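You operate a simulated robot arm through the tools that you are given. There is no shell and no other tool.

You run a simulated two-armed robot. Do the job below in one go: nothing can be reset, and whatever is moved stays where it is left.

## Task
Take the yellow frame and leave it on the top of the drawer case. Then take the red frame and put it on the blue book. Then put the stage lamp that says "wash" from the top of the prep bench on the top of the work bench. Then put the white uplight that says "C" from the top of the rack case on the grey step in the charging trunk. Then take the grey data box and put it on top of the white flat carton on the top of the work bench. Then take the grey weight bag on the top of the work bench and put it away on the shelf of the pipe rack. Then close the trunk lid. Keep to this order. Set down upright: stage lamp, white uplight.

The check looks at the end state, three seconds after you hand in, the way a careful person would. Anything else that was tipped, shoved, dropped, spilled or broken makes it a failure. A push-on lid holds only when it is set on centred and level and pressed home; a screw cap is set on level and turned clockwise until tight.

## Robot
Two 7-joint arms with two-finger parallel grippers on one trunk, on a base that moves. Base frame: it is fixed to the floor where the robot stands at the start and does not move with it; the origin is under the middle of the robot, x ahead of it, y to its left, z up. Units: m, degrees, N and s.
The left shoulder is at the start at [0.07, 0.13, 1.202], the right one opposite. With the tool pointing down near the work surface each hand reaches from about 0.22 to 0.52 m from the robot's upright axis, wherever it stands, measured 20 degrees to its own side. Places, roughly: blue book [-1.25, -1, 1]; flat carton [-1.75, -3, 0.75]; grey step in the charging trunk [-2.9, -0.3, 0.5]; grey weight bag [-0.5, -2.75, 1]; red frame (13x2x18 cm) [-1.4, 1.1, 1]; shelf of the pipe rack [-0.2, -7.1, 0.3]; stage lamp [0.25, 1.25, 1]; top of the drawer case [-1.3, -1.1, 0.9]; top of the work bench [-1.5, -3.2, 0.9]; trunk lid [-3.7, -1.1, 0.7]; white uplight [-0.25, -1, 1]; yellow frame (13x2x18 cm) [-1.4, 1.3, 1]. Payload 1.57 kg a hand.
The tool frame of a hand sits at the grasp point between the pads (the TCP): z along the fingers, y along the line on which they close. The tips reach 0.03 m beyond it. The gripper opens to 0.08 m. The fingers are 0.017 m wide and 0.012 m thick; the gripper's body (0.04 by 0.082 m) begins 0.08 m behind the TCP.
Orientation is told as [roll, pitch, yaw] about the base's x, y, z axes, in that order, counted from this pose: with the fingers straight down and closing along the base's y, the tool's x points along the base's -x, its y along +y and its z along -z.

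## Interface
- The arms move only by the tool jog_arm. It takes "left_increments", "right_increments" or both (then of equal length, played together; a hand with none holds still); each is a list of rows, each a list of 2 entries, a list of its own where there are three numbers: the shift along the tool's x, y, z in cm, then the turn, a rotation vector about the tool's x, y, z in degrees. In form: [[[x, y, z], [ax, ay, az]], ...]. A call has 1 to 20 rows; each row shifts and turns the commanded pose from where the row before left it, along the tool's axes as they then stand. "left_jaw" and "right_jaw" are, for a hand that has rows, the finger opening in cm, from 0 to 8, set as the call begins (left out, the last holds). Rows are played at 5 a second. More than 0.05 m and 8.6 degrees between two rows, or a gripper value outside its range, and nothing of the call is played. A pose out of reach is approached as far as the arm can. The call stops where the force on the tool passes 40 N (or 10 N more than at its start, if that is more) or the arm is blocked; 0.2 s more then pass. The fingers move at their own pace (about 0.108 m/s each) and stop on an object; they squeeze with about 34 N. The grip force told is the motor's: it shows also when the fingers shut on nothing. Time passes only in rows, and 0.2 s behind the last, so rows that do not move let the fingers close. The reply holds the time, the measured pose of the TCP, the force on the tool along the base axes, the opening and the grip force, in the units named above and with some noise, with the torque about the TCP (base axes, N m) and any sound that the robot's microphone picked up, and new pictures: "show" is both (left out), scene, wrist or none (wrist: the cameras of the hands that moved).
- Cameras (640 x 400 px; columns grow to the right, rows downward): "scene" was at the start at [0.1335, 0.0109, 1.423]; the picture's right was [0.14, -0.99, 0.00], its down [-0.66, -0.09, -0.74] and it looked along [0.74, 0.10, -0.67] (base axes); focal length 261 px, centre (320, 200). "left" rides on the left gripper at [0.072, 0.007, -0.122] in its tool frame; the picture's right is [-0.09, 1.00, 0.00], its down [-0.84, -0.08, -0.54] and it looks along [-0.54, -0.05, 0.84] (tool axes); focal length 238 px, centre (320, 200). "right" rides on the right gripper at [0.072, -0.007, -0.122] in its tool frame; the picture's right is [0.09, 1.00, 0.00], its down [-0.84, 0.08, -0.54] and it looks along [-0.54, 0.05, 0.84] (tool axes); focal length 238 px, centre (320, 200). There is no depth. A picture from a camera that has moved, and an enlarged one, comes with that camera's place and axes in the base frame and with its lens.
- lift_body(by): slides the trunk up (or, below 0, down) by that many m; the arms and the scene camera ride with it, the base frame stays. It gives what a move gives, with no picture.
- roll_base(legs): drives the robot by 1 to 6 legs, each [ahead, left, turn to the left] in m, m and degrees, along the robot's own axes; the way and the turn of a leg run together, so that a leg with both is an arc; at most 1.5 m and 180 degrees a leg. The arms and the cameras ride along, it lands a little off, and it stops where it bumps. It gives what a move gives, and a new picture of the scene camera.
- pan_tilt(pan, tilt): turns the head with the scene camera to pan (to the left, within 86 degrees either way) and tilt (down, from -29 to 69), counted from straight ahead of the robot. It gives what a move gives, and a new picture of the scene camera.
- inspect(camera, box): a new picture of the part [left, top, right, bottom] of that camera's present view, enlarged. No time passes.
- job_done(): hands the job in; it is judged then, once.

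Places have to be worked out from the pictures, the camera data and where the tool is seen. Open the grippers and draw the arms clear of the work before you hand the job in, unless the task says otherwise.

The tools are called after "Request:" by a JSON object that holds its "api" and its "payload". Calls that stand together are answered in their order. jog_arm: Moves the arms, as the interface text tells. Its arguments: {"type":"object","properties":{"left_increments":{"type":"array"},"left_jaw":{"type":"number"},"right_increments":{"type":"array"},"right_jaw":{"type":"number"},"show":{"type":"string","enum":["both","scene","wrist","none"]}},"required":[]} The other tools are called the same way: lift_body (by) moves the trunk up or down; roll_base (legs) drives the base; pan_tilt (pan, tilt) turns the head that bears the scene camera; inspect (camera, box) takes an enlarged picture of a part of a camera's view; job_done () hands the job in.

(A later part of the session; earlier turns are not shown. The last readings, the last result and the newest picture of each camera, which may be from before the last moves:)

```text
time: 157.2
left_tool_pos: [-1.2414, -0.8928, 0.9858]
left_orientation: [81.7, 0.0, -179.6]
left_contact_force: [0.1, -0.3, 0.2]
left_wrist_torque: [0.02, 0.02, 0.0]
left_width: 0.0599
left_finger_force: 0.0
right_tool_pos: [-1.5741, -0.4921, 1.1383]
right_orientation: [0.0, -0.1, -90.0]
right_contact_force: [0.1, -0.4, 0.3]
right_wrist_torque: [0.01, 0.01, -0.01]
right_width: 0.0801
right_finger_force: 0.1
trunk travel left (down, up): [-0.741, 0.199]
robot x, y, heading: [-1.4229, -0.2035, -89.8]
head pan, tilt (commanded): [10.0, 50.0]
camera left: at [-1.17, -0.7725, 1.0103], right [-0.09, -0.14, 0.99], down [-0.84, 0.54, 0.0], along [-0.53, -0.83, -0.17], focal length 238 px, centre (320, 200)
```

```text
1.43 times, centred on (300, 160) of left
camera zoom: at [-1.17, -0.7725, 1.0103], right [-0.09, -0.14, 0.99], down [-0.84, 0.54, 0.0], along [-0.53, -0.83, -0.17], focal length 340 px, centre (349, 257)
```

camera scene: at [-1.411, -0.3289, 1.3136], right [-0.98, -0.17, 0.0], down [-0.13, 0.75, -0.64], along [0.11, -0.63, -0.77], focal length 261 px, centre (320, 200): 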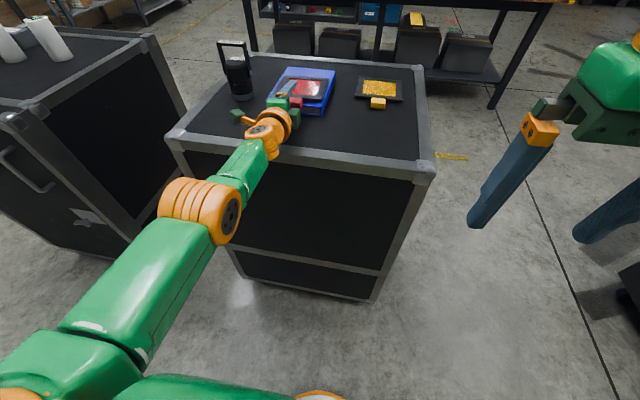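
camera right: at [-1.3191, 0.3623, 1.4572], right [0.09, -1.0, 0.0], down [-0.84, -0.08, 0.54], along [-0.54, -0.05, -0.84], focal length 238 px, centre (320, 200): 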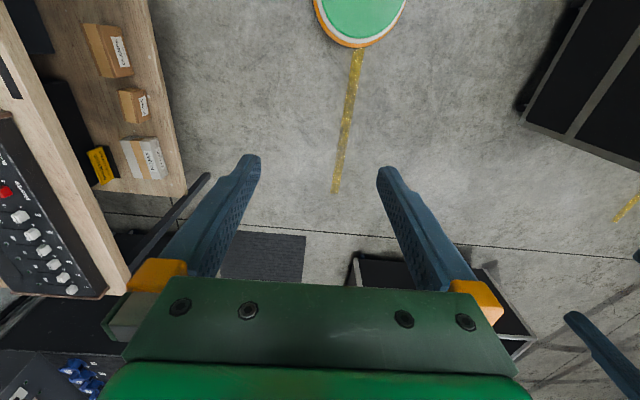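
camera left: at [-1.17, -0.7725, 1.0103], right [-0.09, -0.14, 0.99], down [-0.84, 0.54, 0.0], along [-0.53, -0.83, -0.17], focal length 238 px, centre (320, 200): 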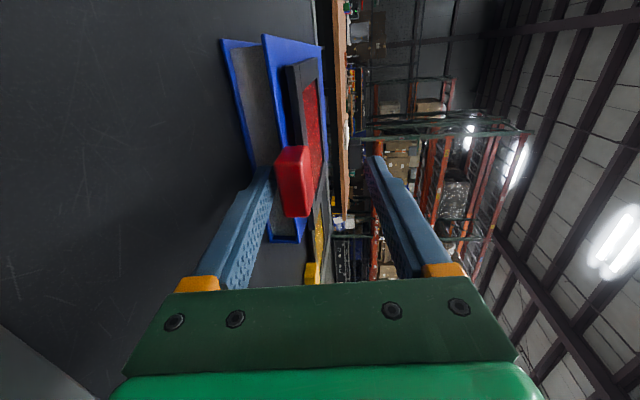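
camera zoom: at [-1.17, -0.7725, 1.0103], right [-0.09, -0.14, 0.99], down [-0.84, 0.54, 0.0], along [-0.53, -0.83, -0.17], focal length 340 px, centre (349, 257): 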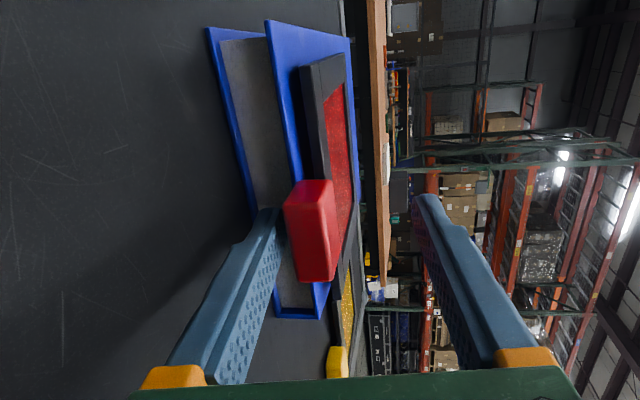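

The frame is flat on the book and the lower finger hangs free below the knob. Back off 12 cm.

Request:
{"api": "roll_base", "payload": {"legs": [[-0.12, 0, 0]]}}

Request:
{"api": "inspect", "payload": {"camera": "scene", "box": [200, 30, 440, 170]}}

```text
time: 158.4
left_tool_pos: [-1.243, -0.7743, 0.9848]
left_orientation: [81.6, 0.0, -179.6]
left_contact_force: [-0.6, -0.3, -1.2]
left_wrist_torque: [0.0, 0.01, 0.03]
left_width: 0.0599
left_finger_force: 0.1
right_tool_pos: [-1.5752, -0.3735, 1.1377]
right_orientation: [0.0, 0.0, -90.1]
right_contact_force: [0.8, 0.2, 0.8]
right_wrist_torque: [-0.01, 0.01, -0.02]
right_width: 0.0799
right_finger_force: 0.1
trunk travel left (down, up): [-0.741, 0.199]
robot x, y, heading: [-1.4244, -0.0811, -89.9]
head pan, tilt (commanded): [10.0, 50.0]
camera scene: at [-1.4113, -0.2106, 1.3134], right [-0.98, -0.17, 0.0], down [-0.13, 0.76, -0.64], along [0.11, -0.63, -0.77], focal length 261 px, centre (320, 200)
```

scene: 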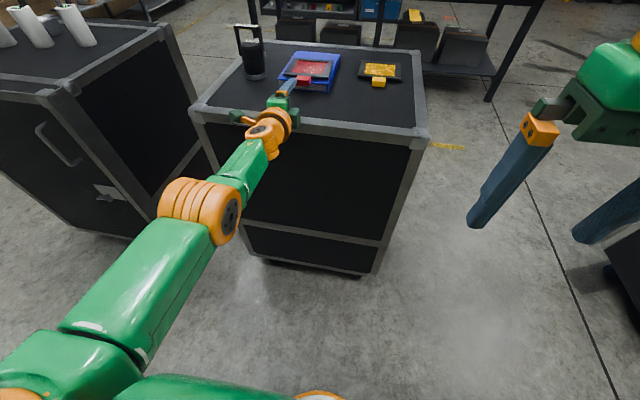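

```text
2.67 times, centred on (320, 100) of scene
camera zoom: at [-1.4113, -0.2106, 1.3134], right [-0.98, -0.17, 0.0], down [-0.13, 0.76, -0.64], along [0.11, -0.63, -0.77], focal length 696 px, centre (320, 467)
```

zoom: 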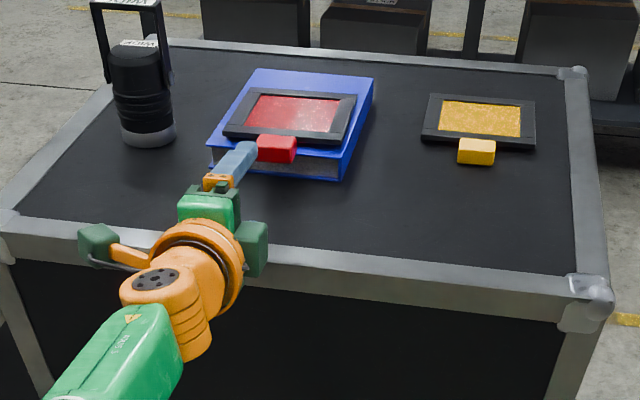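

The red frame lies on the book with just its knob past the front edge. The book itself sits ~5 cm too near; I'll push it back with spread fingers. First raise, back off and return the hand to the default roll.

Request:
{"api": "lift_body", "payload": {"by": 0.15}}

Request:
{"api": "roll_base", "payload": {"legs": [[-0.25, 0, 0]]}}

Request:
{"api": "jog_arm", "payload": {"left_increments": [[[0, 0, -2], [8.2, 0, 0]], [[0, 0, -2], [8.2, 0, 0]], [[0, 0, -2], [8.2, 0, 0]], [[0, 0, -2], [8.2, 0, 0]], [[0, 0, -2], [8.2, 0, 0]], [[0, 0, -1], [8.2, 0, 0]], [[0, 0, 0], [8.2, 0, 0]], [[0, 0, 0], [8.2, 0, 0]], [[0, 0, 0], [8.2, 0, 0]], [[0, 0, 0], [7.8, 0, 0]]], "left_jaw": 8, "show": "none"}}

Request:
{"api": "jog_arm", "payload": {"left_increments": [[[0, 0, 0], [0, 0, -8.2]], [[0, 0, 0], [0, 0, -8.2]], [[0, 0, 0], [0, 0, -8.2]], [[0, 0, 0], [0, 0, -8.2]], [[0, 0, 0], [0, 0, -8.2]], [[0, 0, 0], [0, 0, -8.2]], [[0, 0, 0], [0, 0, -8.2]], [[0, 0, 0], [0, 0, -8.2]], [[0, 0, 0], [0, 0, -8.2]], [[0, 0, 0], [0, 0, -8.2]], [[0, 0, 0], [0, 0, -8]]]}}

```text
time: 160.2
left_tool_pos: [-1.2429, -0.7716, 1.1346]
left_orientation: [81.7, 0.0, -179.6]
left_contact_force: [-0.1, 0.6, -0.1]
left_wrist_torque: [0.01, 0.01, -0.01]
left_width: 0.0601
left_finger_force: 0.0
right_tool_pos: [-1.575, -0.3711, 1.2884]
right_orientation: [0.0, -0.2, -90.2]
right_contact_force: [-0.1, -0.1, -0.4]
right_wrist_torque: [0.01, -0.02, 0.02]
right_width: 0.0798
right_finger_force: 0.1
trunk travel left (down, up): [-0.891, 0.049]
robot x, y, heading: [-1.4234, -0.0836, -90.0]
head pan, tilt (commanded): [10.0, 50.0]
```

```text
time: 162.0
left_tool_pos: [-1.2417, -0.528, 1.1343]
left_orientation: [81.5, 0.0, -179.6]
left_contact_force: [0.0, -0.6, 0.0]
left_wrist_torque: [-0.03, -0.01, -0.02]
left_width: 0.0602
left_finger_force: 0.1
right_tool_pos: [-1.5737, -0.1268, 1.2859]
right_orientation: [0.1, 0.2, -90.0]
right_contact_force: [0.2, -0.5, -0.5]
right_wrist_torque: [0.0, -0.01, 0.01]
right_width: 0.08
right_finger_force: 0.1
trunk travel left (down, up): [-0.891, 0.049]
robot x, y, heading: [-1.4245, 0.1667, -89.6]
head pan, tilt (commanded): [10.0, 50.0]
camera scene: at [-1.4111, 0.0355, 1.4632], right [-0.98, -0.17, 0.0], down [-0.13, 0.76, -0.64], along [0.11, -0.63, -0.77], focal length 261 px, centre (320, 200)
```

scene: 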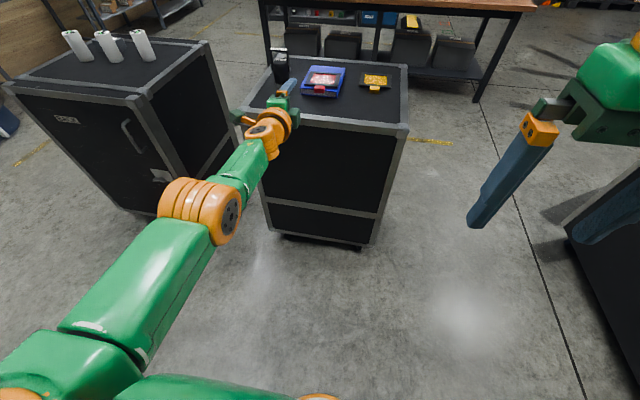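

```text
time: 164.2
left_tool_pos: [-1.2254, -0.3531, 1.1355]
left_orientation: [10.7, 0.2, -178.3]
left_contact_force: [-0.9, 0.1, -0.1]
left_wrist_torque: [0.02, -0.03, 0.02]
left_width: 0.0802
left_finger_force: 0.1
left hand out of reach, approached as far as the arm can: row 1, 2, 3, 4, 6, 7, 8, 9, 10
right_tool_pos: [-1.5732, -0.1222, 1.2887]
right_orientation: [0.0, -0.1, -90.1]
right_contact_force: [-0.7, -0.8, 0.3]
right_wrist_torque: [-0.01, 0.01, -0.01]
right_width: 0.0801
right_finger_force: 0.1
trunk travel left (down, up): [-0.891, 0.049]
robot x, y, heading: [-1.4239, 0.1689, -90.0]
head pan, tilt (commanded): [10.0, 50.0]
```

```text
time: 166.6
left_tool_pos: [-1.2265, -0.3534, 1.136]
left_orientation: [0.2, -10.8, -88.2]
left_contact_force: [-0.8, -0.4, 1.1]
left_wrist_torque: [-0.01, 0.03, 0.03]
left_width: 0.0797
left_finger_force: 0.0
right_tool_pos: [-1.5735, -0.1228, 1.2873]
right_orientation: [0.0, -0.1, -90.1]
right_contact_force: [-0.3, 0.4, 0.5]
right_wrist_torque: [0.0, 0.0, 0.0]
right_width: 0.0801
right_finger_force: 0.1
trunk travel left (down, up): [-0.891, 0.049]
robot x, y, heading: [-1.4265, 0.1679, -90.3]
head pan, tilt (commanded): [10.0, 50.0]
camera scene: at [-1.4111, 0.0396, 1.4636], right [-0.98, -0.17, 0.0], down [-0.13, 0.75, -0.64], along [0.11, -0.63, -0.77], focal length 261 px, centre (320, 200)
camera left: at [-1.2228, -0.2608, 1.243], right [1.0, -0.06, 0.02], down [-0.06, -0.72, 0.69], along [-0.03, -0.69, -0.72], focal length 238 px, centre (320, 200)
```

scene: 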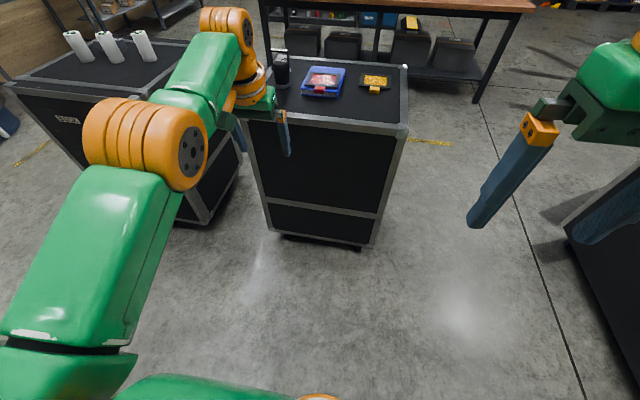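
left: 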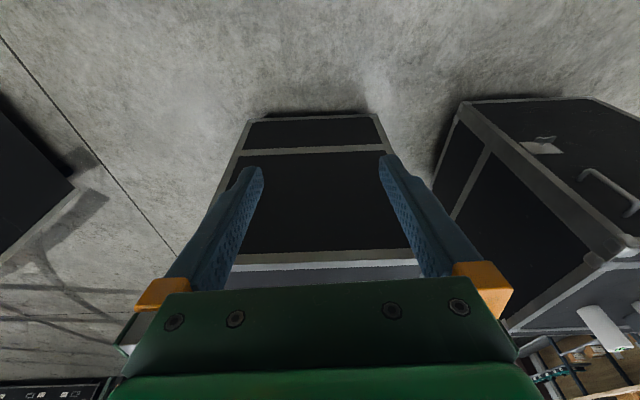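

The hand is back at the default roll. I pitch it forward to about 30°, lower the trunk 10 cm, and drive forward to bring the spread fingers before the book's front.

Request:
{"api": "jog_arm", "payload": {"left_increments": [[[0, 0, 0], [0, -6.5, 0]], [[0, 0, 0], [0, -6.5, 0]], [[0, 0, 0], [0, -6.5, 0]], [[0, 0, 0], [0, 0, 0]]], "left_jaw": 8, "show": "none"}}

Request:
{"api": "lift_body", "payload": {"by": -0.1}}

Request:
{"api": "roll_base", "payload": {"legs": [[0.44, 0, 0]]}}

Request:
{"api": "inspect", "payload": {"camera": "left", "box": [0, 0, 640, 400]}}

```text
time: 167.6
left_tool_pos: [-1.2236, -0.4223, 1.1502]
left_orientation: [0.1, -30.3, -88.4]
left_contact_force: [0.5, 0.1, -0.3]
left_wrist_torque: [0.01, -0.01, -0.02]
left_width: 0.0802
left_finger_force: 0.0
left hand out of reach, approached as far as the arm can: row 1, 2, 3
right_tool_pos: [-1.573, -0.1227, 1.2885]
right_orientation: [-0.1, -0.1, -90.1]
right_contact_force: [-0.5, -1.5, 0.4]
right_wrist_torque: [0.01, 0.0, -0.02]
right_width: 0.0802
right_finger_force: 0.1
trunk travel left (down, up): [-0.891, 0.049]
robot x, y, heading: [-1.4262, 0.1695, -89.9]
head pan, tilt (commanded): [10.0, 50.0]
```

```text
time: 168.9
left_tool_pos: [-1.2234, -0.4226, 1.0513]
left_orientation: [0.2, -30.2, -88.4]
left_contact_force: [0.5, 0.7, -0.4]
left_wrist_torque: [-0.02, -0.03, 0.0]
left_width: 0.0797
left_finger_force: 0.0
right_tool_pos: [-1.5744, -0.1224, 1.1884]
right_orientation: [0.1, -0.1, -90.1]
right_contact_force: [-0.8, 0.5, 0.8]
right_wrist_torque: [0.01, 0.0, -0.03]
right_width: 0.0798
right_finger_force: 0.1
trunk travel left (down, up): [-0.791, 0.149]
robot x, y, heading: [-1.4209, 0.1666, -90.2]
head pan, tilt (commanded): [10.0, 50.0]
```

```text
time: 171.6
left_tool_pos: [-1.2207, -0.8671, 1.0525]
left_orientation: [0.2, -30.2, -88.3]
left_contact_force: [0.3, -0.7, 0.1]
left_wrist_torque: [-0.03, 0.01, -0.02]
left_width: 0.0802
left_finger_force: 0.1
right_tool_pos: [-1.5723, -0.5683, 1.1888]
right_orientation: [0.0, -0.2, -90.0]
right_contact_force: [0.2, -0.9, -0.5]
right_wrist_torque: [0.01, 0.02, 0.01]
right_width: 0.0799
right_finger_force: 0.0
trunk travel left (down, up): [-0.791, 0.149]
robot x, y, heading: [-1.4273, -0.2796, -90.0]
head pan, tilt (commanded): [10.0, 50.0]
camera scene: at [-1.4102, -0.4049, 1.3638], right [-0.98, -0.18, 0.0], down [-0.14, 0.75, -0.64], along [0.11, -0.63, -0.77], focal length 261 px, centre (320, 200)
```

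scene: 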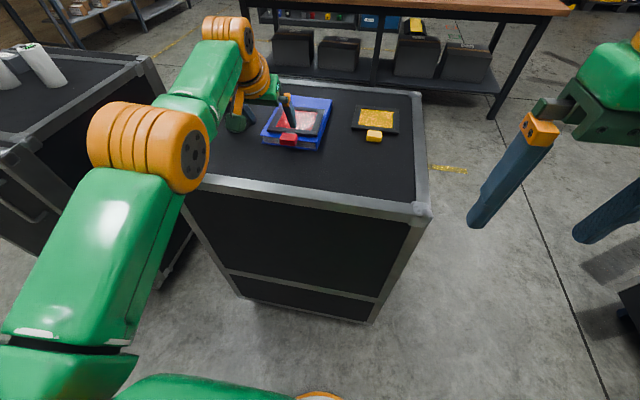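

```text
1.00 times, centred on (320, 200) of left (not enlarged: the box is as wide or as high as the picture)
camera zoom: at [-1.2184, -0.7432, 1.1213], right [1.0, -0.05, 0.05], down [-0.07, -0.45, 0.89], along [-0.02, -0.89, -0.46], focal length 238 px, centre (320, 200)
```

zoom: 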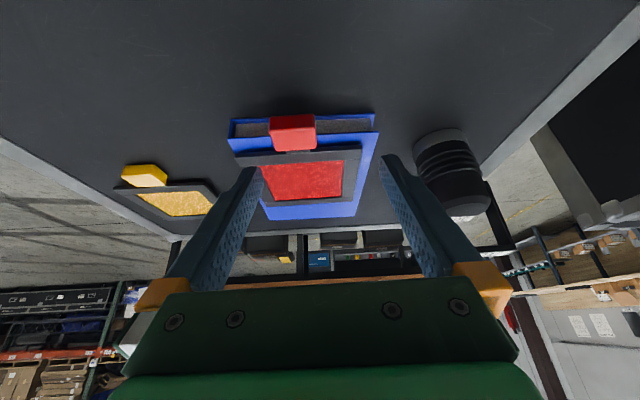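

Book centre is x≈-1.238, knob x≈-1.247; the hand is at -1.221. I shift 2.2 cm west and lower 9.3 cm so the fingertips are at z≈0.933 in front of the book, straddling the knob.

Request:
{"api": "jog_arm", "payload": {"left_increments": [[[0, -2.2, 0], [0, 0, 0]], [[1.55, 0, 2.685], [0, 0, 0]], [[1.55, 0, 2.685], [0, 0, 0]], [[1.55, 0, 2.685], [0, 0, 0]], [[0, 0, 0], [0, 0, 0]]]}}

```text
time: 172.8
left_tool_pos: [-1.2461, -0.8744, 0.9602]
left_orientation: [0.2, -30.3, -88.4]
left_contact_force: [0.3, -3.6, 10.6]
left_wrist_torque: [-0.19, 0.42, 0.15]
left_width: 0.0796
left_finger_force: 0.1
left hand out of reach, approached as far as the arm can: row 2
right_tool_pos: [-1.5726, -0.5684, 1.1896]
right_orientation: [-0.1, -0.2, -90.0]
right_contact_force: [-0.3, -0.1, -0.4]
right_wrist_torque: [-0.03, -0.02, 0.01]
right_width: 0.08
right_finger_force: 0.0
trunk travel left (down, up): [-0.791, 0.149]
robot x, y, heading: [-1.4292, -0.277, -89.9]
head pan, tilt (commanded): [10.0, 50.0]
camera scene: at [-1.4107, -0.4044, 1.3641], right [-0.98, -0.18, 0.0], down [-0.13, 0.75, -0.64], along [0.11, -0.63, -0.76], focal length 261 px, centre (320, 200)
camera left: at [-1.2422, -0.7508, 1.0295], right [1.0, -0.05, 0.05], down [-0.07, -0.45, 0.89], along [-0.02, -0.89, -0.45], focal length 238 px, centre (320, 200)
```

scene: 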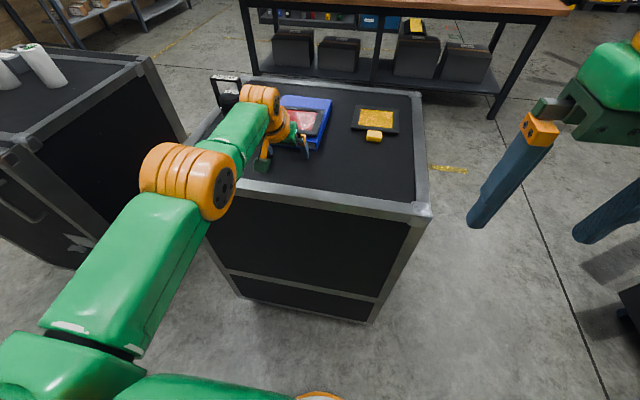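
left: 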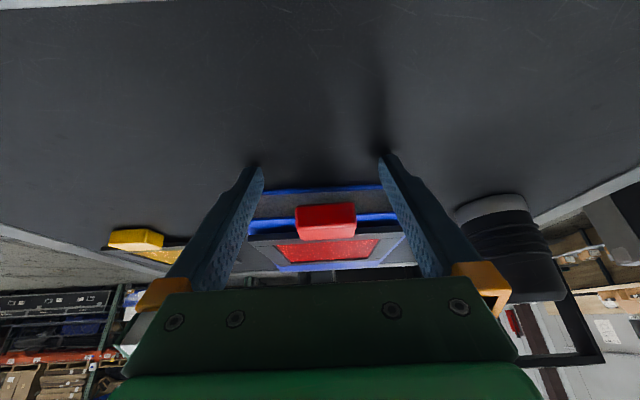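

Fingertips touched the case lightly; I raise 0.7 cm and then drive forward 5 cm to make contact with the book's front.

Request:
{"api": "jog_arm", "payload": {"left_increments": [[[-0.35, 0, -0.61], [0, 0, 0]], [[0, 0, 0], [0, 0, 0]]], "show": "none"}}

Request:
{"api": "roll_base", "payload": {"legs": [[0.05, 0, 0]]}}

Request:
{"api": "inspect", "payload": {"camera": "left", "box": [100, 100, 540, 300]}}

```text
time: 173.4
left_tool_pos: [-1.2445, -0.8753, 0.9641]
left_orientation: [0.2, -30.0, -88.3]
left_contact_force: [-0.2, 0.1, 0.7]
left_wrist_torque: [0.01, 0.01, -0.01]
left_width: 0.0801
left_finger_force: 0.1
right_tool_pos: [-1.5735, -0.5686, 1.1876]
right_orientation: [-0.1, -0.2, -90.0]
right_contact_force: [0.6, -0.1, 0.0]
right_wrist_torque: [-0.03, -0.01, 0.01]
right_width: 0.08
right_finger_force: 0.0
trunk travel left (down, up): [-0.791, 0.149]
robot x, y, heading: [-1.4212, -0.2803, -89.8]
head pan, tilt (commanded): [10.0, 50.0]
```

```text
time: 174.3
left_tool_pos: [-1.2447, -0.9213, 0.9661]
left_orientation: [0.2, -30.3, -88.2]
left_contact_force: [0.0, 1.7, 0.0]
left_wrist_torque: [-0.01, 0.03, 0.01]
left_width: 0.0799
left_finger_force: 0.2
right_tool_pos: [-1.5718, -0.6145, 1.1878]
right_orientation: [-0.1, -0.2, -89.9]
right_contact_force: [0.6, 0.2, 0.3]
right_wrist_torque: [-0.04, -0.03, 0.04]
right_width: 0.0799
right_finger_force: 0.0
trunk travel left (down, up): [-0.791, 0.149]
robot x, y, heading: [-1.4218, -0.3271, -90.0]
head pan, tilt (commanded): [10.0, 50.0]
camera scene: at [-1.4098, -0.4512, 1.3641], right [-0.98, -0.18, 0.0], down [-0.13, 0.75, -0.65], along [0.11, -0.64, -0.76], focal length 261 px, centre (320, 200)
```

scene: 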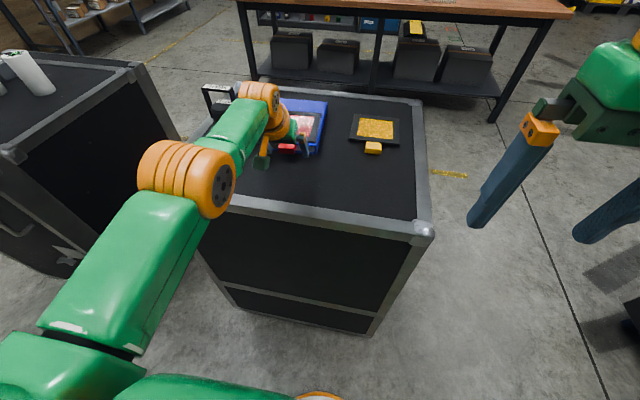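

```text
1.45 times, centred on (320, 200) of left
camera zoom: at [-1.2415, -0.798, 1.0362], right [1.0, -0.05, 0.05], down [-0.07, -0.45, 0.89], along [-0.02, -0.89, -0.45], focal length 347 px, centre (320, 200)
```

zoom: 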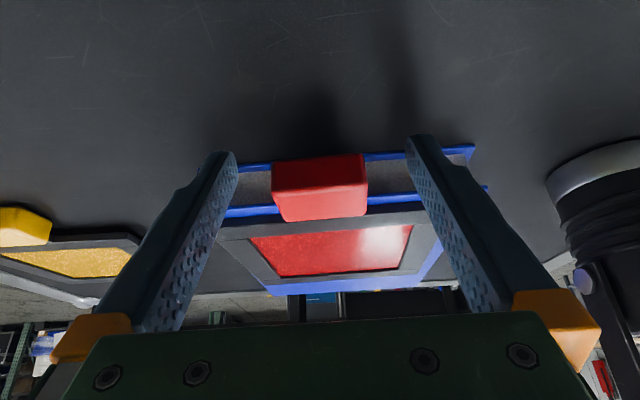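

The fingertips have just reached the book's front (≈-0.943). Push 5.3 cm further.

Request:
{"api": "roll_base", "payload": {"legs": [[0.053, 0, 0]]}}

Request:
{"api": "inspect", "payload": {"camera": "left", "box": [100, 100, 540, 300]}}

Request:
{"api": "inspect", "payload": {"camera": "scene", "box": [200, 50, 440, 200]}}

```text
time: 175.3
left_tool_pos: [-1.2444, -0.9751, 0.9667]
left_orientation: [0.3, -30.2, -88.3]
left_contact_force: [-0.1, -0.4, 1.2]
left_wrist_torque: [0.0, 0.0, 0.03]
left_width: 0.08
left_finger_force: 0.0
right_tool_pos: [-1.5717, -0.6674, 1.1898]
right_orientation: [-0.1, -0.3, -90.1]
right_contact_force: [-0.2, 1.1, 0.1]
right_wrist_torque: [-0.01, 0.02, 0.01]
right_width: 0.0799
right_finger_force: 0.0
trunk travel left (down, up): [-0.791, 0.149]
robot x, y, heading: [-1.4252, -0.3797, -89.7]
head pan, tilt (commanded): [10.0, 50.0]
camera scene: at [-1.4098, -0.5046, 1.3641], right [-0.98, -0.18, 0.0], down [-0.14, 0.75, -0.65], along [0.11, -0.64, -0.76], focal length 261 px, centre (320, 200)
```

scene: 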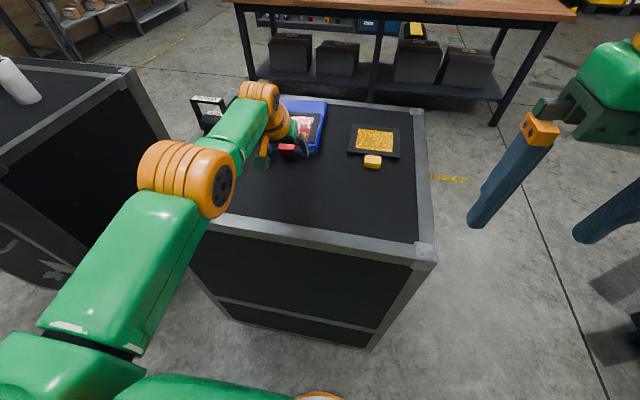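

```text
1.45 times, centred on (320, 200) of left
camera zoom: at [-1.2413, -0.8512, 1.0359], right [1.0, -0.05, 0.05], down [-0.07, -0.45, 0.89], along [-0.02, -0.89, -0.45], focal length 347 px, centre (320, 200)
```

zoom: 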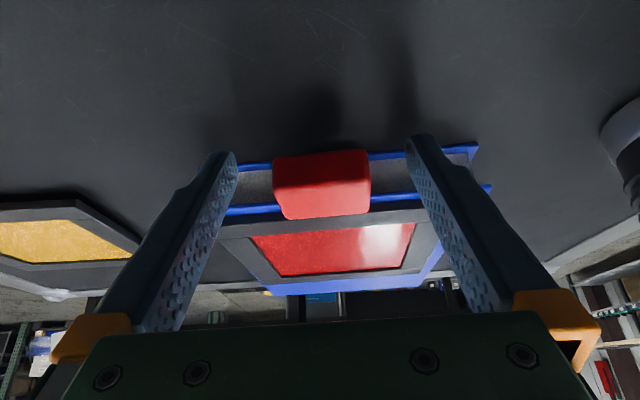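

```text
2.67 times, centred on (320, 125) of scene
camera zoom: at [-1.4098, -0.5046, 1.3641], right [-0.98, -0.18, 0.0], down [-0.14, 0.75, -0.65], along [0.11, -0.64, -0.76], focal length 696 px, centre (320, 400)
```

zoom: 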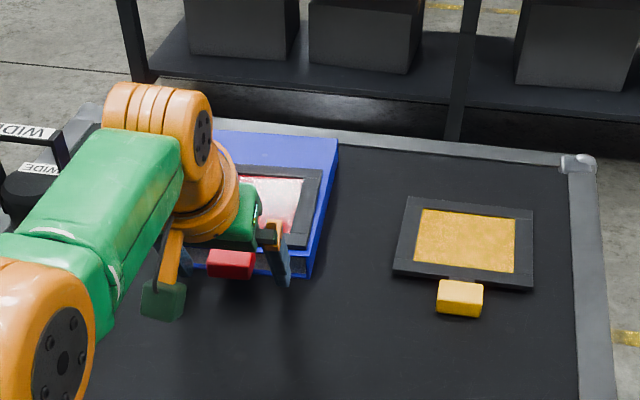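

The push overshot: relative to the yellow frame the book's front is now ≈-1.03, about 3–4 cm beyond its original place. The knob is between the fingers, so I close on it and check, to draw frame and book gently back a little.

Request:
{"api": "jog_arm", "payload": {"left_increments": [[[0, 0, 0], [0, 0, 0]], [[0, 0, 0], [0, 0, 0]], [[0, 0, 0], [0, 0, 0]]], "left_jaw": 0, "show": "wrist"}}

```text
time: 176.1
left_tool_pos: [-1.2434, -0.9781, 0.9638]
left_orientation: [0.4, -29.9, -88.4]
left_contact_force: [-0.3, -0.5, 0.1]
left_wrist_torque: [0.05, -0.01, -0.04]
left_width: 0.0398
left_finger_force: 34.4
right_tool_pos: [-1.5724, -0.6724, 1.1874]
right_orientation: [0.0, -0.1, -90.1]
right_contact_force: [-0.4, 0.7, 0.2]
right_wrist_torque: [0.03, 0.01, 0.0]
right_width: 0.0797
right_finger_force: 0.0
trunk travel left (down, up): [-0.791, 0.149]
robot x, y, heading: [-1.4217, -0.381, -89.7]
head pan, tilt (commanded): [10.0, 50.0]
camera left: at [-1.2414, -0.8554, 1.0337], right [1.0, -0.05, 0.05], down [-0.07, -0.46, 0.89], along [-0.02, -0.89, -0.46], focal length 238 px, centre (320, 200)
```

left: 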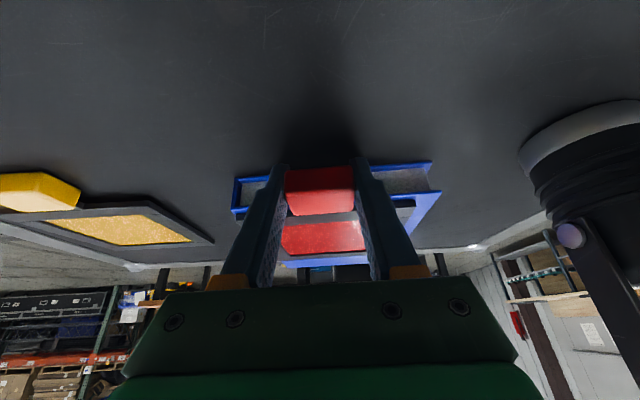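

The knob is gripped from the sides (3.98 cm). I press down slightly and back 3.5 cm to draw the book along.

Request:
{"api": "jog_arm", "payload": {"left_increments": [[[0.25, 0, 0.43], [0, 0, 0]], [[0, 0, 0], [0, 0, 0]]], "show": "none"}}

Request:
{"api": "roll_base", "payload": {"legs": [[-0.035, 0, 0]]}}

Request:
{"api": "inspect", "payload": {"camera": "scene", "box": [200, 50, 440, 200]}}

Request:
{"api": "inspect", "payload": {"camera": "left", "box": [100, 100, 540, 300]}}

```text
time: 176.7
left_tool_pos: [-1.2444, -0.977, 0.9629]
left_orientation: [0.3, -30.4, -88.3]
left_contact_force: [1.9, -5.1, 14.4]
left_wrist_torque: [-0.42, 0.16, 0.14]
left_width: 0.0393
left_finger_force: 34.1
right_tool_pos: [-1.5726, -0.6699, 1.1886]
right_orientation: [0.0, -0.2, -90.0]
right_contact_force: [0.2, -0.4, -0.3]
right_wrist_torque: [0.0, -0.01, 0.04]
right_width: 0.0801
right_finger_force: 0.0
trunk travel left (down, up): [-0.791, 0.149]
robot x, y, heading: [-1.4228, -0.3803, -90.0]
head pan, tilt (commanded): [10.0, 50.0]
```

```text
time: 177.6
left_tool_pos: [-1.2444, -0.9419, 0.9605]
left_orientation: [0.4, -30.1, -88.4]
left_contact_force: [0.6, -3.0, 7.1]
left_wrist_torque: [-0.1, 0.13, 0.11]
left_width: 0.0395
left_finger_force: 33.4
right_tool_pos: [-1.5737, -0.6349, 1.1886]
right_orientation: [0.0, -0.2, -90.0]
right_contact_force: [0.2, 0.4, -1.0]
right_wrist_torque: [-0.02, 0.0, 0.0]
right_width: 0.08
right_finger_force: 0.1
trunk travel left (down, up): [-0.791, 0.149]
robot x, y, heading: [-1.4251, -0.3478, -90.0]
head pan, tilt (commanded): [10.0, 50.0]
camera scene: at [-1.4108, -0.472, 1.3639], right [-0.98, -0.18, 0.0], down [-0.13, 0.75, -0.64], along [0.11, -0.63, -0.77], focal length 261 px, centre (320, 200)
```

scene: 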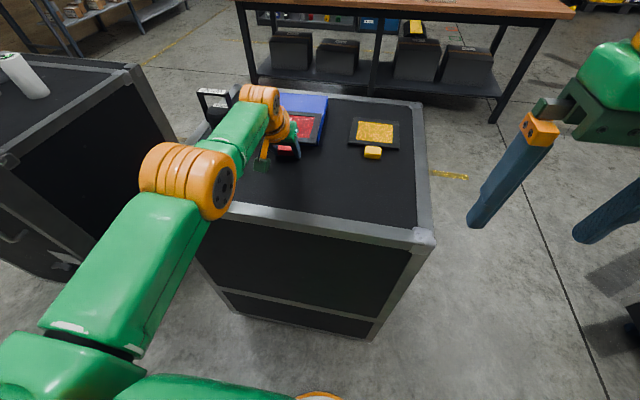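

```text
2.67 times, centred on (320, 125) of scene
camera zoom: at [-1.4108, -0.472, 1.3639], right [-0.98, -0.18, 0.0], down [-0.13, 0.75, -0.64], along [0.11, -0.63, -0.77], focal length 696 px, centre (320, 400)
```

zoom: 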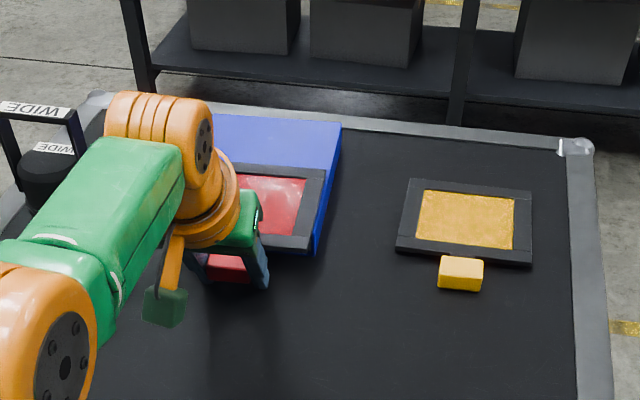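

```text
1.45 times, centred on (320, 200) of left
camera zoom: at [-1.2424, -0.818, 1.0301], right [1.0, -0.05, 0.05], down [-0.07, -0.45, 0.89], along [-0.02, -0.89, -0.46], focal length 347 px, centre (320, 200)
```

zoom: 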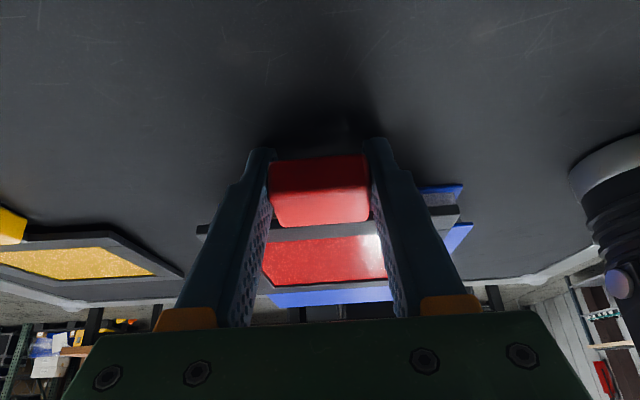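

The frame slid instead of the book. I keep the side grip, raise the knob end a little and move the frame forward 3.5 cm on the book, then look.

Request:
{"api": "jog_arm", "payload": {"left_increments": [[[-0.3, 0, -0.52], [0, 0, 0]], [[-0.3, 0, -0.52], [0, 0, 0]], [[0, 0, 0], [0, 0, 0]]], "show": "none"}}

Request:
{"api": "roll_base", "payload": {"legs": [[0.04, 0, 0]]}}

Request:
{"api": "inspect", "payload": {"camera": "scene", "box": [200, 50, 440, 200]}}

Request:
{"api": "inspect", "payload": {"camera": "left", "box": [100, 100, 540, 300]}}

```text
time: 178.3
left_tool_pos: [-1.2446, -0.9436, 0.9716]
left_orientation: [0.4, -30.0, -88.2]
left_contact_force: [-0.1, -0.4, -1.2]
left_wrist_torque: [0.08, 0.02, 0.0]
left_width: 0.0394
left_finger_force: 34.3
right_tool_pos: [-1.5728, -0.6378, 1.1882]
right_orientation: [0.0, -0.1, -89.9]
right_contact_force: [0.0, 0.1, -0.6]
right_wrist_torque: [-0.03, 0.0, 0.02]
right_width: 0.0799
right_finger_force: 0.1
trunk travel left (down, up): [-0.791, 0.149]
robot x, y, heading: [-1.4238, -0.3478, -89.9]
head pan, tilt (commanded): [10.0, 50.0]
```

```text
time: 179.2
left_tool_pos: [-1.2446, -0.9778, 0.9743]
left_orientation: [0.4, -30.3, -88.2]
left_contact_force: [-1.1, 0.7, -1.0]
left_wrist_torque: [0.06, 0.02, 0.01]
left_width: 0.0393
left_finger_force: 34.7
right_tool_pos: [-1.573, -0.6718, 1.1896]
right_orientation: [0.0, -0.5, -90.1]
right_contact_force: [-0.6, 0.9, -0.1]
right_wrist_torque: [-0.04, 0.02, 0.0]
right_width: 0.0802
right_finger_force: 0.1
trunk travel left (down, up): [-0.791, 0.149]
robot x, y, heading: [-1.4239, -0.3844, -89.7]
head pan, tilt (commanded): [10.0, 50.0]
camera scene: at [-1.4097, -0.5077, 1.3642], right [-0.98, -0.18, 0.0], down [-0.13, 0.75, -0.65], along [0.11, -0.64, -0.76], focal length 261 px, centre (320, 200)
```

scene: 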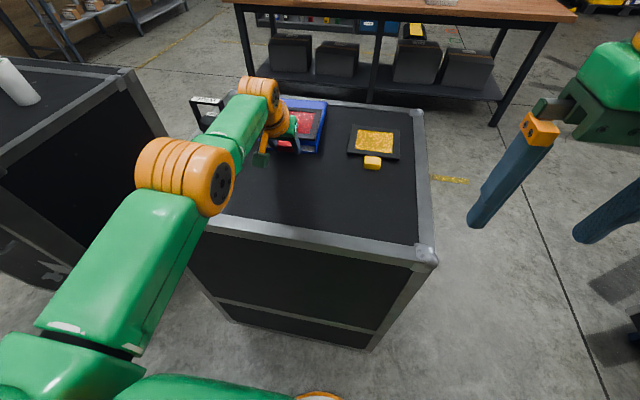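

```text
2.67 times, centred on (320, 125) of scene
camera zoom: at [-1.4097, -0.5077, 1.3642], right [-0.98, -0.18, 0.0], down [-0.13, 0.75, -0.65], along [0.11, -0.64, -0.76], focal length 696 px, centre (320, 400)
```

zoom: 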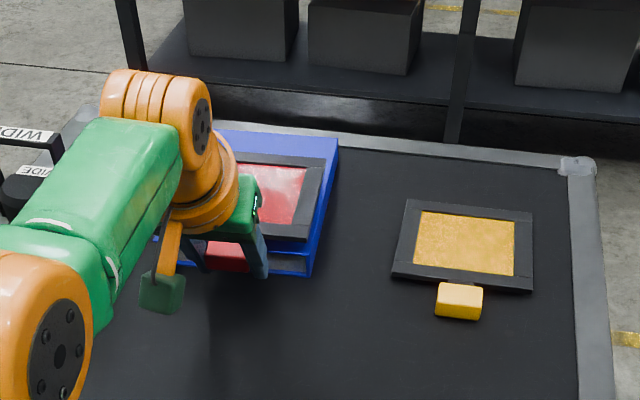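

```text
1.45 times, centred on (320, 200) of left
camera zoom: at [-1.2418, -0.8548, 1.0436], right [1.0, -0.05, 0.05], down [-0.07, -0.45, 0.89], along [-0.02, -0.89, -0.45], focal length 347 px, centre (320, 200)
```

zoom: 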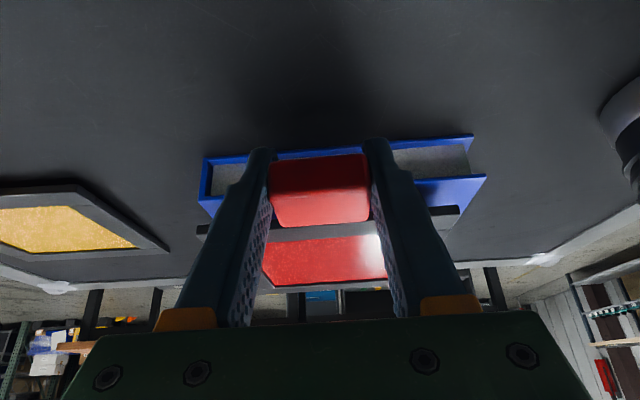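

Plate's near edge is now right at the book's front edge (≈-1.03). I lower 1.1 cm and release the knob, opening sideways.

Request:
{"api": "jog_arm", "payload": {"left_increments": [[[0.3, 0, 0.52], [0, 0, 0]], [[0.2, 0, 0.35], [0, 0, 0]], [[0, 0, 0], [0, 0, 0]]], "show": "none"}}

Request:
{"api": "jog_arm", "payload": {"left_increments": [[[0, 0, 0], [0, 0, 0]], [[0, 0, 0], [0, 0, 0]], [[0, 0, 0], [0, 0, 0]]], "left_jaw": 8, "show": "wrist"}}

```text
time: 180.0
left_tool_pos: [-1.245, -0.9828, 0.9605]
left_orientation: [0.3, -30.0, -88.5]
left_contact_force: [1.4, -0.4, 1.1]
left_wrist_torque: [-0.01, -0.02, 0.02]
left_width: 0.0395
left_finger_force: 34.2
right_tool_pos: [-1.5725, -0.678, 1.1873]
right_orientation: [0.1, -0.1, -89.9]
right_contact_force: [0.6, -0.2, -0.1]
right_wrist_torque: [0.03, -0.01, -0.03]
right_width: 0.0799
right_finger_force: 0.1
trunk travel left (down, up): [-0.791, 0.149]
robot x, y, heading: [-1.426, -0.3876, -90.1]
head pan, tilt (commanded): [10.0, 50.0]
```

```text
time: 180.8
left_tool_pos: [-1.2445, -0.9825, 0.96]
left_orientation: [0.3, -29.9, -88.3]
left_contact_force: [0.7, -0.2, 0.1]
left_wrist_torque: [-0.02, -0.03, -0.03]
left_width: 0.0801
left_finger_force: 0.1
right_tool_pos: [-1.5726, -0.6767, 1.1901]
right_orientation: [0.1, -0.1, -90.0]
right_contact_force: [-0.3, -0.4, 0.8]
right_wrist_torque: [-0.03, 0.03, -0.01]
right_width: 0.0799
right_finger_force: 0.0
trunk travel left (down, up): [-0.791, 0.149]
robot x, y, heading: [-1.4236, -0.3886, -90.0]
head pan, tilt (commanded): [10.0, 50.0]
camera left: at [-1.2422, -0.8592, 1.0307], right [1.0, -0.05, 0.05], down [-0.07, -0.46, 0.89], along [-0.02, -0.89, -0.46], focal length 238 px, centre (320, 200)
```

left: 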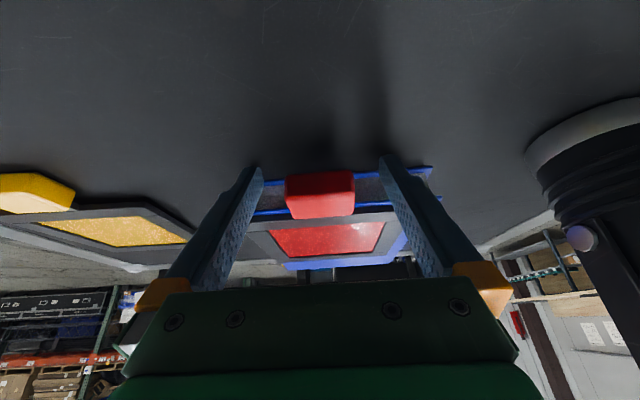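

The frame rests on the book. I raise the trunk 10 cm, close the fingers and drive forward 0.15 m, to place closed fingertips on the bare book top behind the frame.

Request:
{"api": "lift_body", "payload": {"by": 0.1}}

Request:
{"api": "roll_base", "payload": {"legs": [[0.15, 0, 0]]}}

Request:
{"api": "jog_arm", "payload": {"left_increments": [[[-1.5, 0, 1.5], [0, 0, 0]], [[-1.5, 0, 1.5], [0, 0, 0]], [[-0.5, 0, 0.5], [0, 0, 0]], [[0, 0, 0], [0, 0, 0]]], "left_jaw": 0}}

```text
time: 182.2
left_tool_pos: [-1.2452, -0.9821, 1.0603]
left_orientation: [0.3, -30.0, -88.3]
left_contact_force: [0.5, 1.0, -0.3]
left_wrist_torque: [0.0, 0.04, -0.02]
left_width: 0.0801
left_finger_force: 0.1
right_tool_pos: [-1.5732, -0.6771, 1.2877]
right_orientation: [0.0, -0.1, -90.0]
right_contact_force: [-0.6, -0.6, 0.5]
right_wrist_torque: [0.03, 0.03, 0.02]
right_width: 0.08
right_finger_force: 0.1
trunk travel left (down, up): [-0.891, 0.049]
robot x, y, heading: [-1.4253, -0.3883, -90.1]
head pan, tilt (commanded): [10.0, 50.0]
```

```text
time: 183.5
left_tool_pos: [-1.2435, -1.1289, 1.0627]
left_orientation: [0.4, -30.2, -88.3]
left_contact_force: [0.3, 0.2, 1.0]
left_wrist_torque: [-0.01, 0.0, -0.01]
left_width: 0.0801
left_finger_force: 0.0
right_tool_pos: [-1.5723, -0.8214, 1.289]
right_orientation: [0.0, -0.4, -89.9]
right_contact_force: [0.4, 0.7, -1.0]
right_wrist_torque: [-0.04, -0.01, 0.01]
right_width: 0.0798
right_finger_force: 0.0
trunk travel left (down, up): [-0.891, 0.049]
robot x, y, heading: [-1.4273, -0.5347, -89.8]
head pan, tilt (commanded): [10.0, 50.0]
camera scene: at [-1.4096, -0.658, 1.4641], right [-0.98, -0.18, 0.0], down [-0.14, 0.75, -0.65], along [0.11, -0.64, -0.76], focal length 261 px, centre (320, 200)
```

scene: 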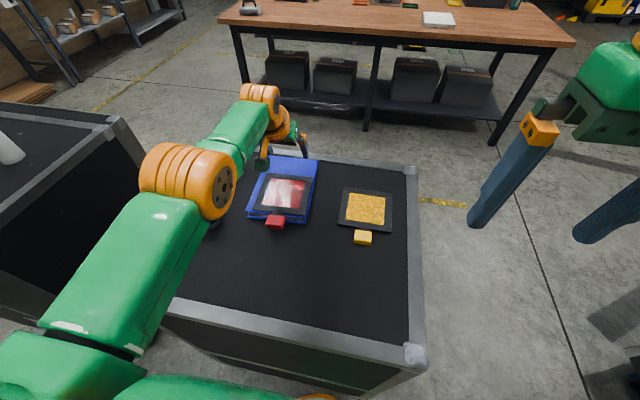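

```text
time: 184.5
left_tool_pos: [-1.2429, -1.1333, 1.0556]
left_orientation: [0.3, -30.0, -88.3]
left_contact_force: [-0.2, 0.3, 0.9]
left_wrist_torque: [0.01, 0.0, -0.02]
left_width: 0.0002
left_finger_force: 21.3
left hand out of reach, approached as far as the arm can: row 1, 2, 3
right_tool_pos: [-1.572, -0.8266, 1.2879]
right_orientation: [0.1, -0.1, -89.9]
right_contact_force: [0.1, -0.2, 0.4]
right_wrist_torque: [-0.01, 0.01, -0.02]
right_width: 0.0798
right_finger_force: 0.0
trunk travel left (down, up): [-0.891, 0.049]
robot x, y, heading: [-1.422, -0.5356, -90.0]
head pan, tilt (commanded): [10.0, 50.0]
camera scene: at [-1.4095, -0.6633, 1.4636], right [-0.98, -0.18, 0.0], down [-0.13, 0.75, -0.64], along [0.11, -0.63, -0.77], focal length 261 px, centre (320, 200)
camera left: at [-1.2396, -1.0094, 1.1264], right [1.0, -0.05, 0.05], down [-0.07, -0.46, 0.89], along [-0.02, -0.89, -0.46], focal length 238 px, centre (320, 200)
```

scene: 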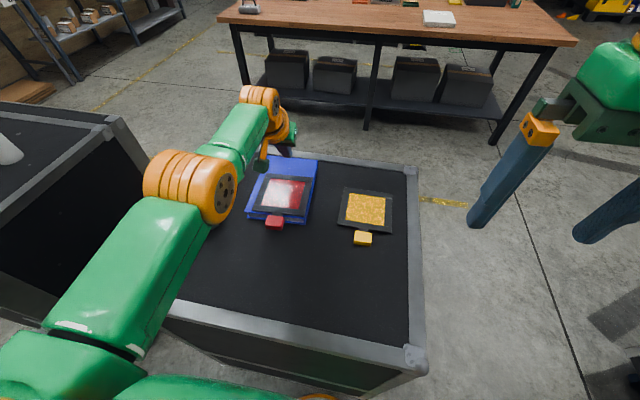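
left: 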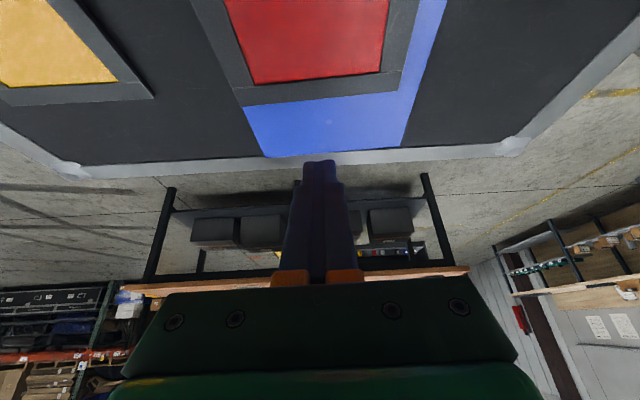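

This view shows book and frames well; I enlarge it to measure the book's place again.

Request:
{"api": "inspect", "payload": {"camera": "scene", "box": [220, 130, 440, 270]}}

```text
2.86 times, centred on (330, 200) of scene
camera zoom: at [-1.4095, -0.6633, 1.4636], right [-0.98, -0.18, 0.0], down [-0.13, 0.75, -0.64], along [0.11, -0.63, -0.77], focal length 746 px, centre (291, 200)
```

zoom: 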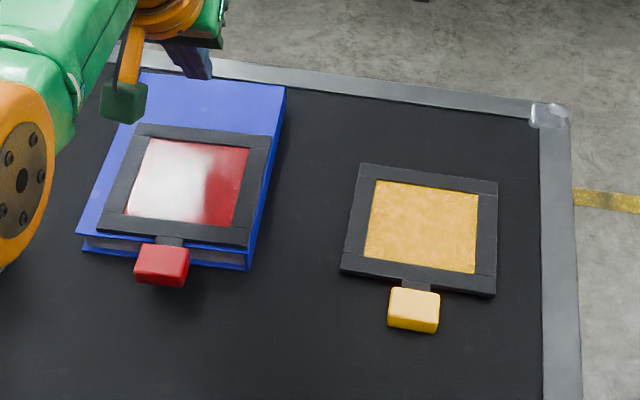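

The book is ≈4 cm further back than originally; there are ~8 cm of bare book top behind the frame. I lower the closed fingers 4.5 cm and reach 4.7 cm forward to land there.

Request:
{"api": "jog_arm", "payload": {"left_increments": [[[1.12, 0, 1.95], [0, 0, 0]], [[1.12, 0, 1.95], [0, 0, 0]], [[-2.04, 0, 1.18], [0, 0, 0]], [[-2.04, 0, 1.18], [0, 0, 0]], [[0, 0, 0], [0, 0, 0]]]}}

```text
time: 185.7
left_tool_pos: [-1.2411, -1.128, 1.0132]
left_orientation: [0.3, -30.0, -88.3]
left_contact_force: [0.2, -0.6, -1.4]
left_wrist_torque: [-0.02, 0.02, 0.05]
left_width: 0.0
left_finger_force: 21.7
left hand out of reach, approached as far as the arm can: row 2, 3, 4
right_tool_pos: [-1.5713, -0.8257, 1.2882]
right_orientation: [0.0, -0.1, -89.9]
right_contact_force: [0.0, -0.6, 0.0]
right_wrist_torque: [-0.03, -0.03, 0.0]
right_width: 0.0798
right_finger_force: 0.0
trunk travel left (down, up): [-0.891, 0.049]
robot x, y, heading: [-1.425, -0.5355, -89.7]
head pan, tilt (commanded): [10.0, 50.0]
camera scene: at [-1.4095, -0.6629, 1.4636], right [-0.98, -0.18, 0.0], down [-0.13, 0.75, -0.64], along [0.11, -0.63, -0.77], focal length 261 px, centre (320, 200)
camera left: at [-1.238, -1.0056, 1.0836], right [1.0, -0.05, 0.05], down [-0.07, -0.46, 0.89], along [-0.02, -0.89, -0.46], focal length 238 px, centre (320, 200)
```

scene: 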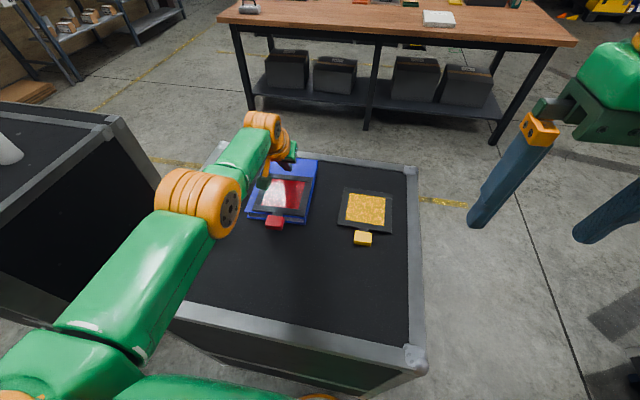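
left: 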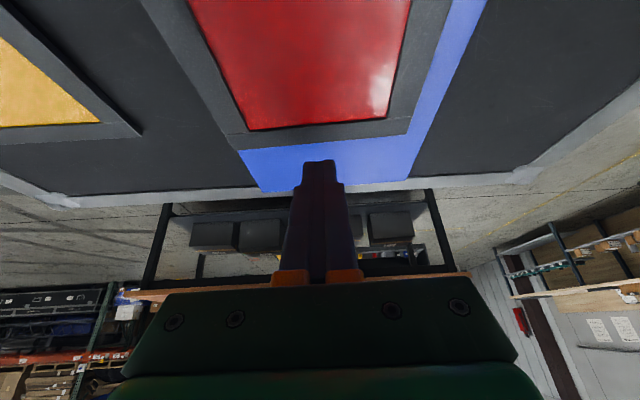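

The arm is at its forward limit; pitching the hand another 14° carries the fingertips farther forward.

Request:
{"api": "jog_arm", "payload": {"left_increments": [[[0, 0, 0], [0, -7, 0]], [[0, 0, 0], [0, -7, 0]], [[0, 0, 0], [0, -4, 0]], [[-1.5, 0, 1.5], [0, 0, 0]], [[0, 0, 0], [0, 0, 0]]], "show": "wrist"}}

```text
time: 186.9
left_tool_pos: [-1.2409, -1.1709, 1.009]
left_orientation: [0.4, -48.1, -88.5]
left_contact_force: [1.0, 0.1, -1.1]
left_wrist_torque: [0.0, 0.03, 0.02]
left_width: 0.0
left_finger_force: 21.5
left hand out of reach, approached as far as the arm can: row 1, 2, 3, 4
right_tool_pos: [-1.5717, -0.8256, 1.2876]
right_orientation: [0.0, -0.2, -89.9]
right_contact_force: [0.8, 0.4, -0.1]
right_wrist_torque: [-0.02, 0.01, 0.02]
right_width: 0.08
right_finger_force: 0.0
trunk travel left (down, up): [-0.891, 0.049]
robot x, y, heading: [-1.4225, -0.5341, -89.8]
head pan, tilt (commanded): [10.0, 50.0]
camera left: at [-1.2396, -1.0318, 1.037], right [1.0, -0.03, 0.07], down [-0.08, -0.16, 0.98], along [-0.02, -0.99, -0.16], focal length 238 px, centre (320, 200)
```

left: 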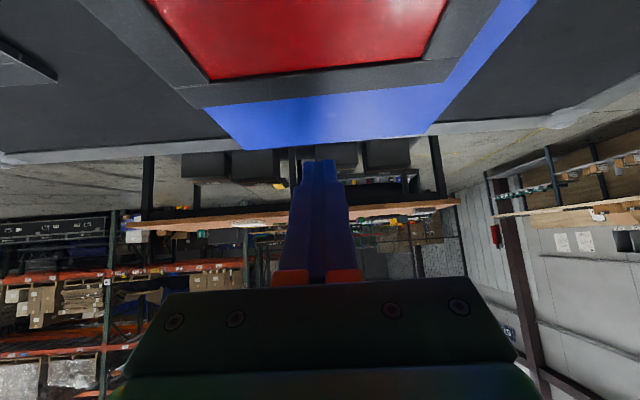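

Fingertips are at y≈-1.193, z≈0.99, above bare book. I lower the trunk 2.8 cm and then press gently.

Request:
{"api": "lift_body", "payload": {"by": -0.028}}

Request:
{"api": "jog_arm", "payload": {"left_increments": [[[0.3, 0, 0.27], [0, 0, 0]], [[0.3, 0, 0.27], [0, 0, 0]], [[0, 0, 0], [0, 0, 0]]], "show": "wrist"}}

```text
time: 187.7
left_tool_pos: [-1.2422, -1.1698, 0.9844]
left_orientation: [0.4, -48.4, -88.5]
left_contact_force: [0.4, -2.3, 13.3]
left_wrist_torque: [-0.29, -0.06, 0.03]
left_width: 0.0
left_finger_force: 21.3
right_tool_pos: [-1.5736, -0.8227, 1.2607]
right_orientation: [-0.1, -0.3, -89.9]
right_contact_force: [0.4, -0.3, -0.5]
right_wrist_torque: [-0.02, -0.01, 0.02]
right_width: 0.0801
right_finger_force: 0.0
trunk travel left (down, up): [-0.863, 0.077]
robot x, y, heading: [-1.4238, -0.5338, -90.0]
head pan, tilt (commanded): [10.0, 50.0]
```

```text
time: 188.5
left_tool_pos: [-1.243, -1.1671, 0.9835]
left_orientation: [0.3, -49.6, -88.5]
left_contact_force: [-1.0, 1.9, 16.8]
left_wrist_torque: [-0.25, 0.03, 0.09]
left_width: 0.0
left_finger_force: 21.4
right_tool_pos: [-1.5734, -0.8194, 1.2609]
right_orientation: [0.2, -0.4, -90.0]
right_contact_force: [-1.6, 0.0, -0.3]
right_wrist_torque: [0.03, 0.0, 0.0]
right_width: 0.08
right_finger_force: 0.1
trunk travel left (down, up): [-0.863, 0.077]
robot x, y, heading: [-1.4208, -0.538, -90.0]
head pan, tilt (commanded): [10.0, 50.0]
stopped in row 3 (left hand): the force on the tool passed its limit at 40 N (the readings are from after the stop); the commanded pose is now the measured one
camera left: at [-1.2407, -1.0282, 1.0086], right [1.0, -0.03, 0.07], down [-0.08, -0.13, 0.99], along [-0.02, -0.99, -0.13], focal length 238 px, centre (320, 200)
```

left: 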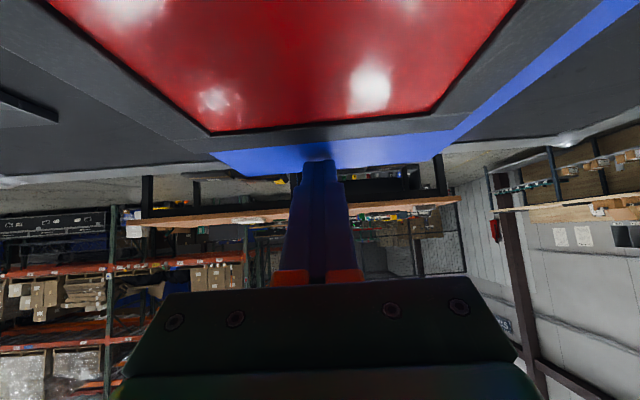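

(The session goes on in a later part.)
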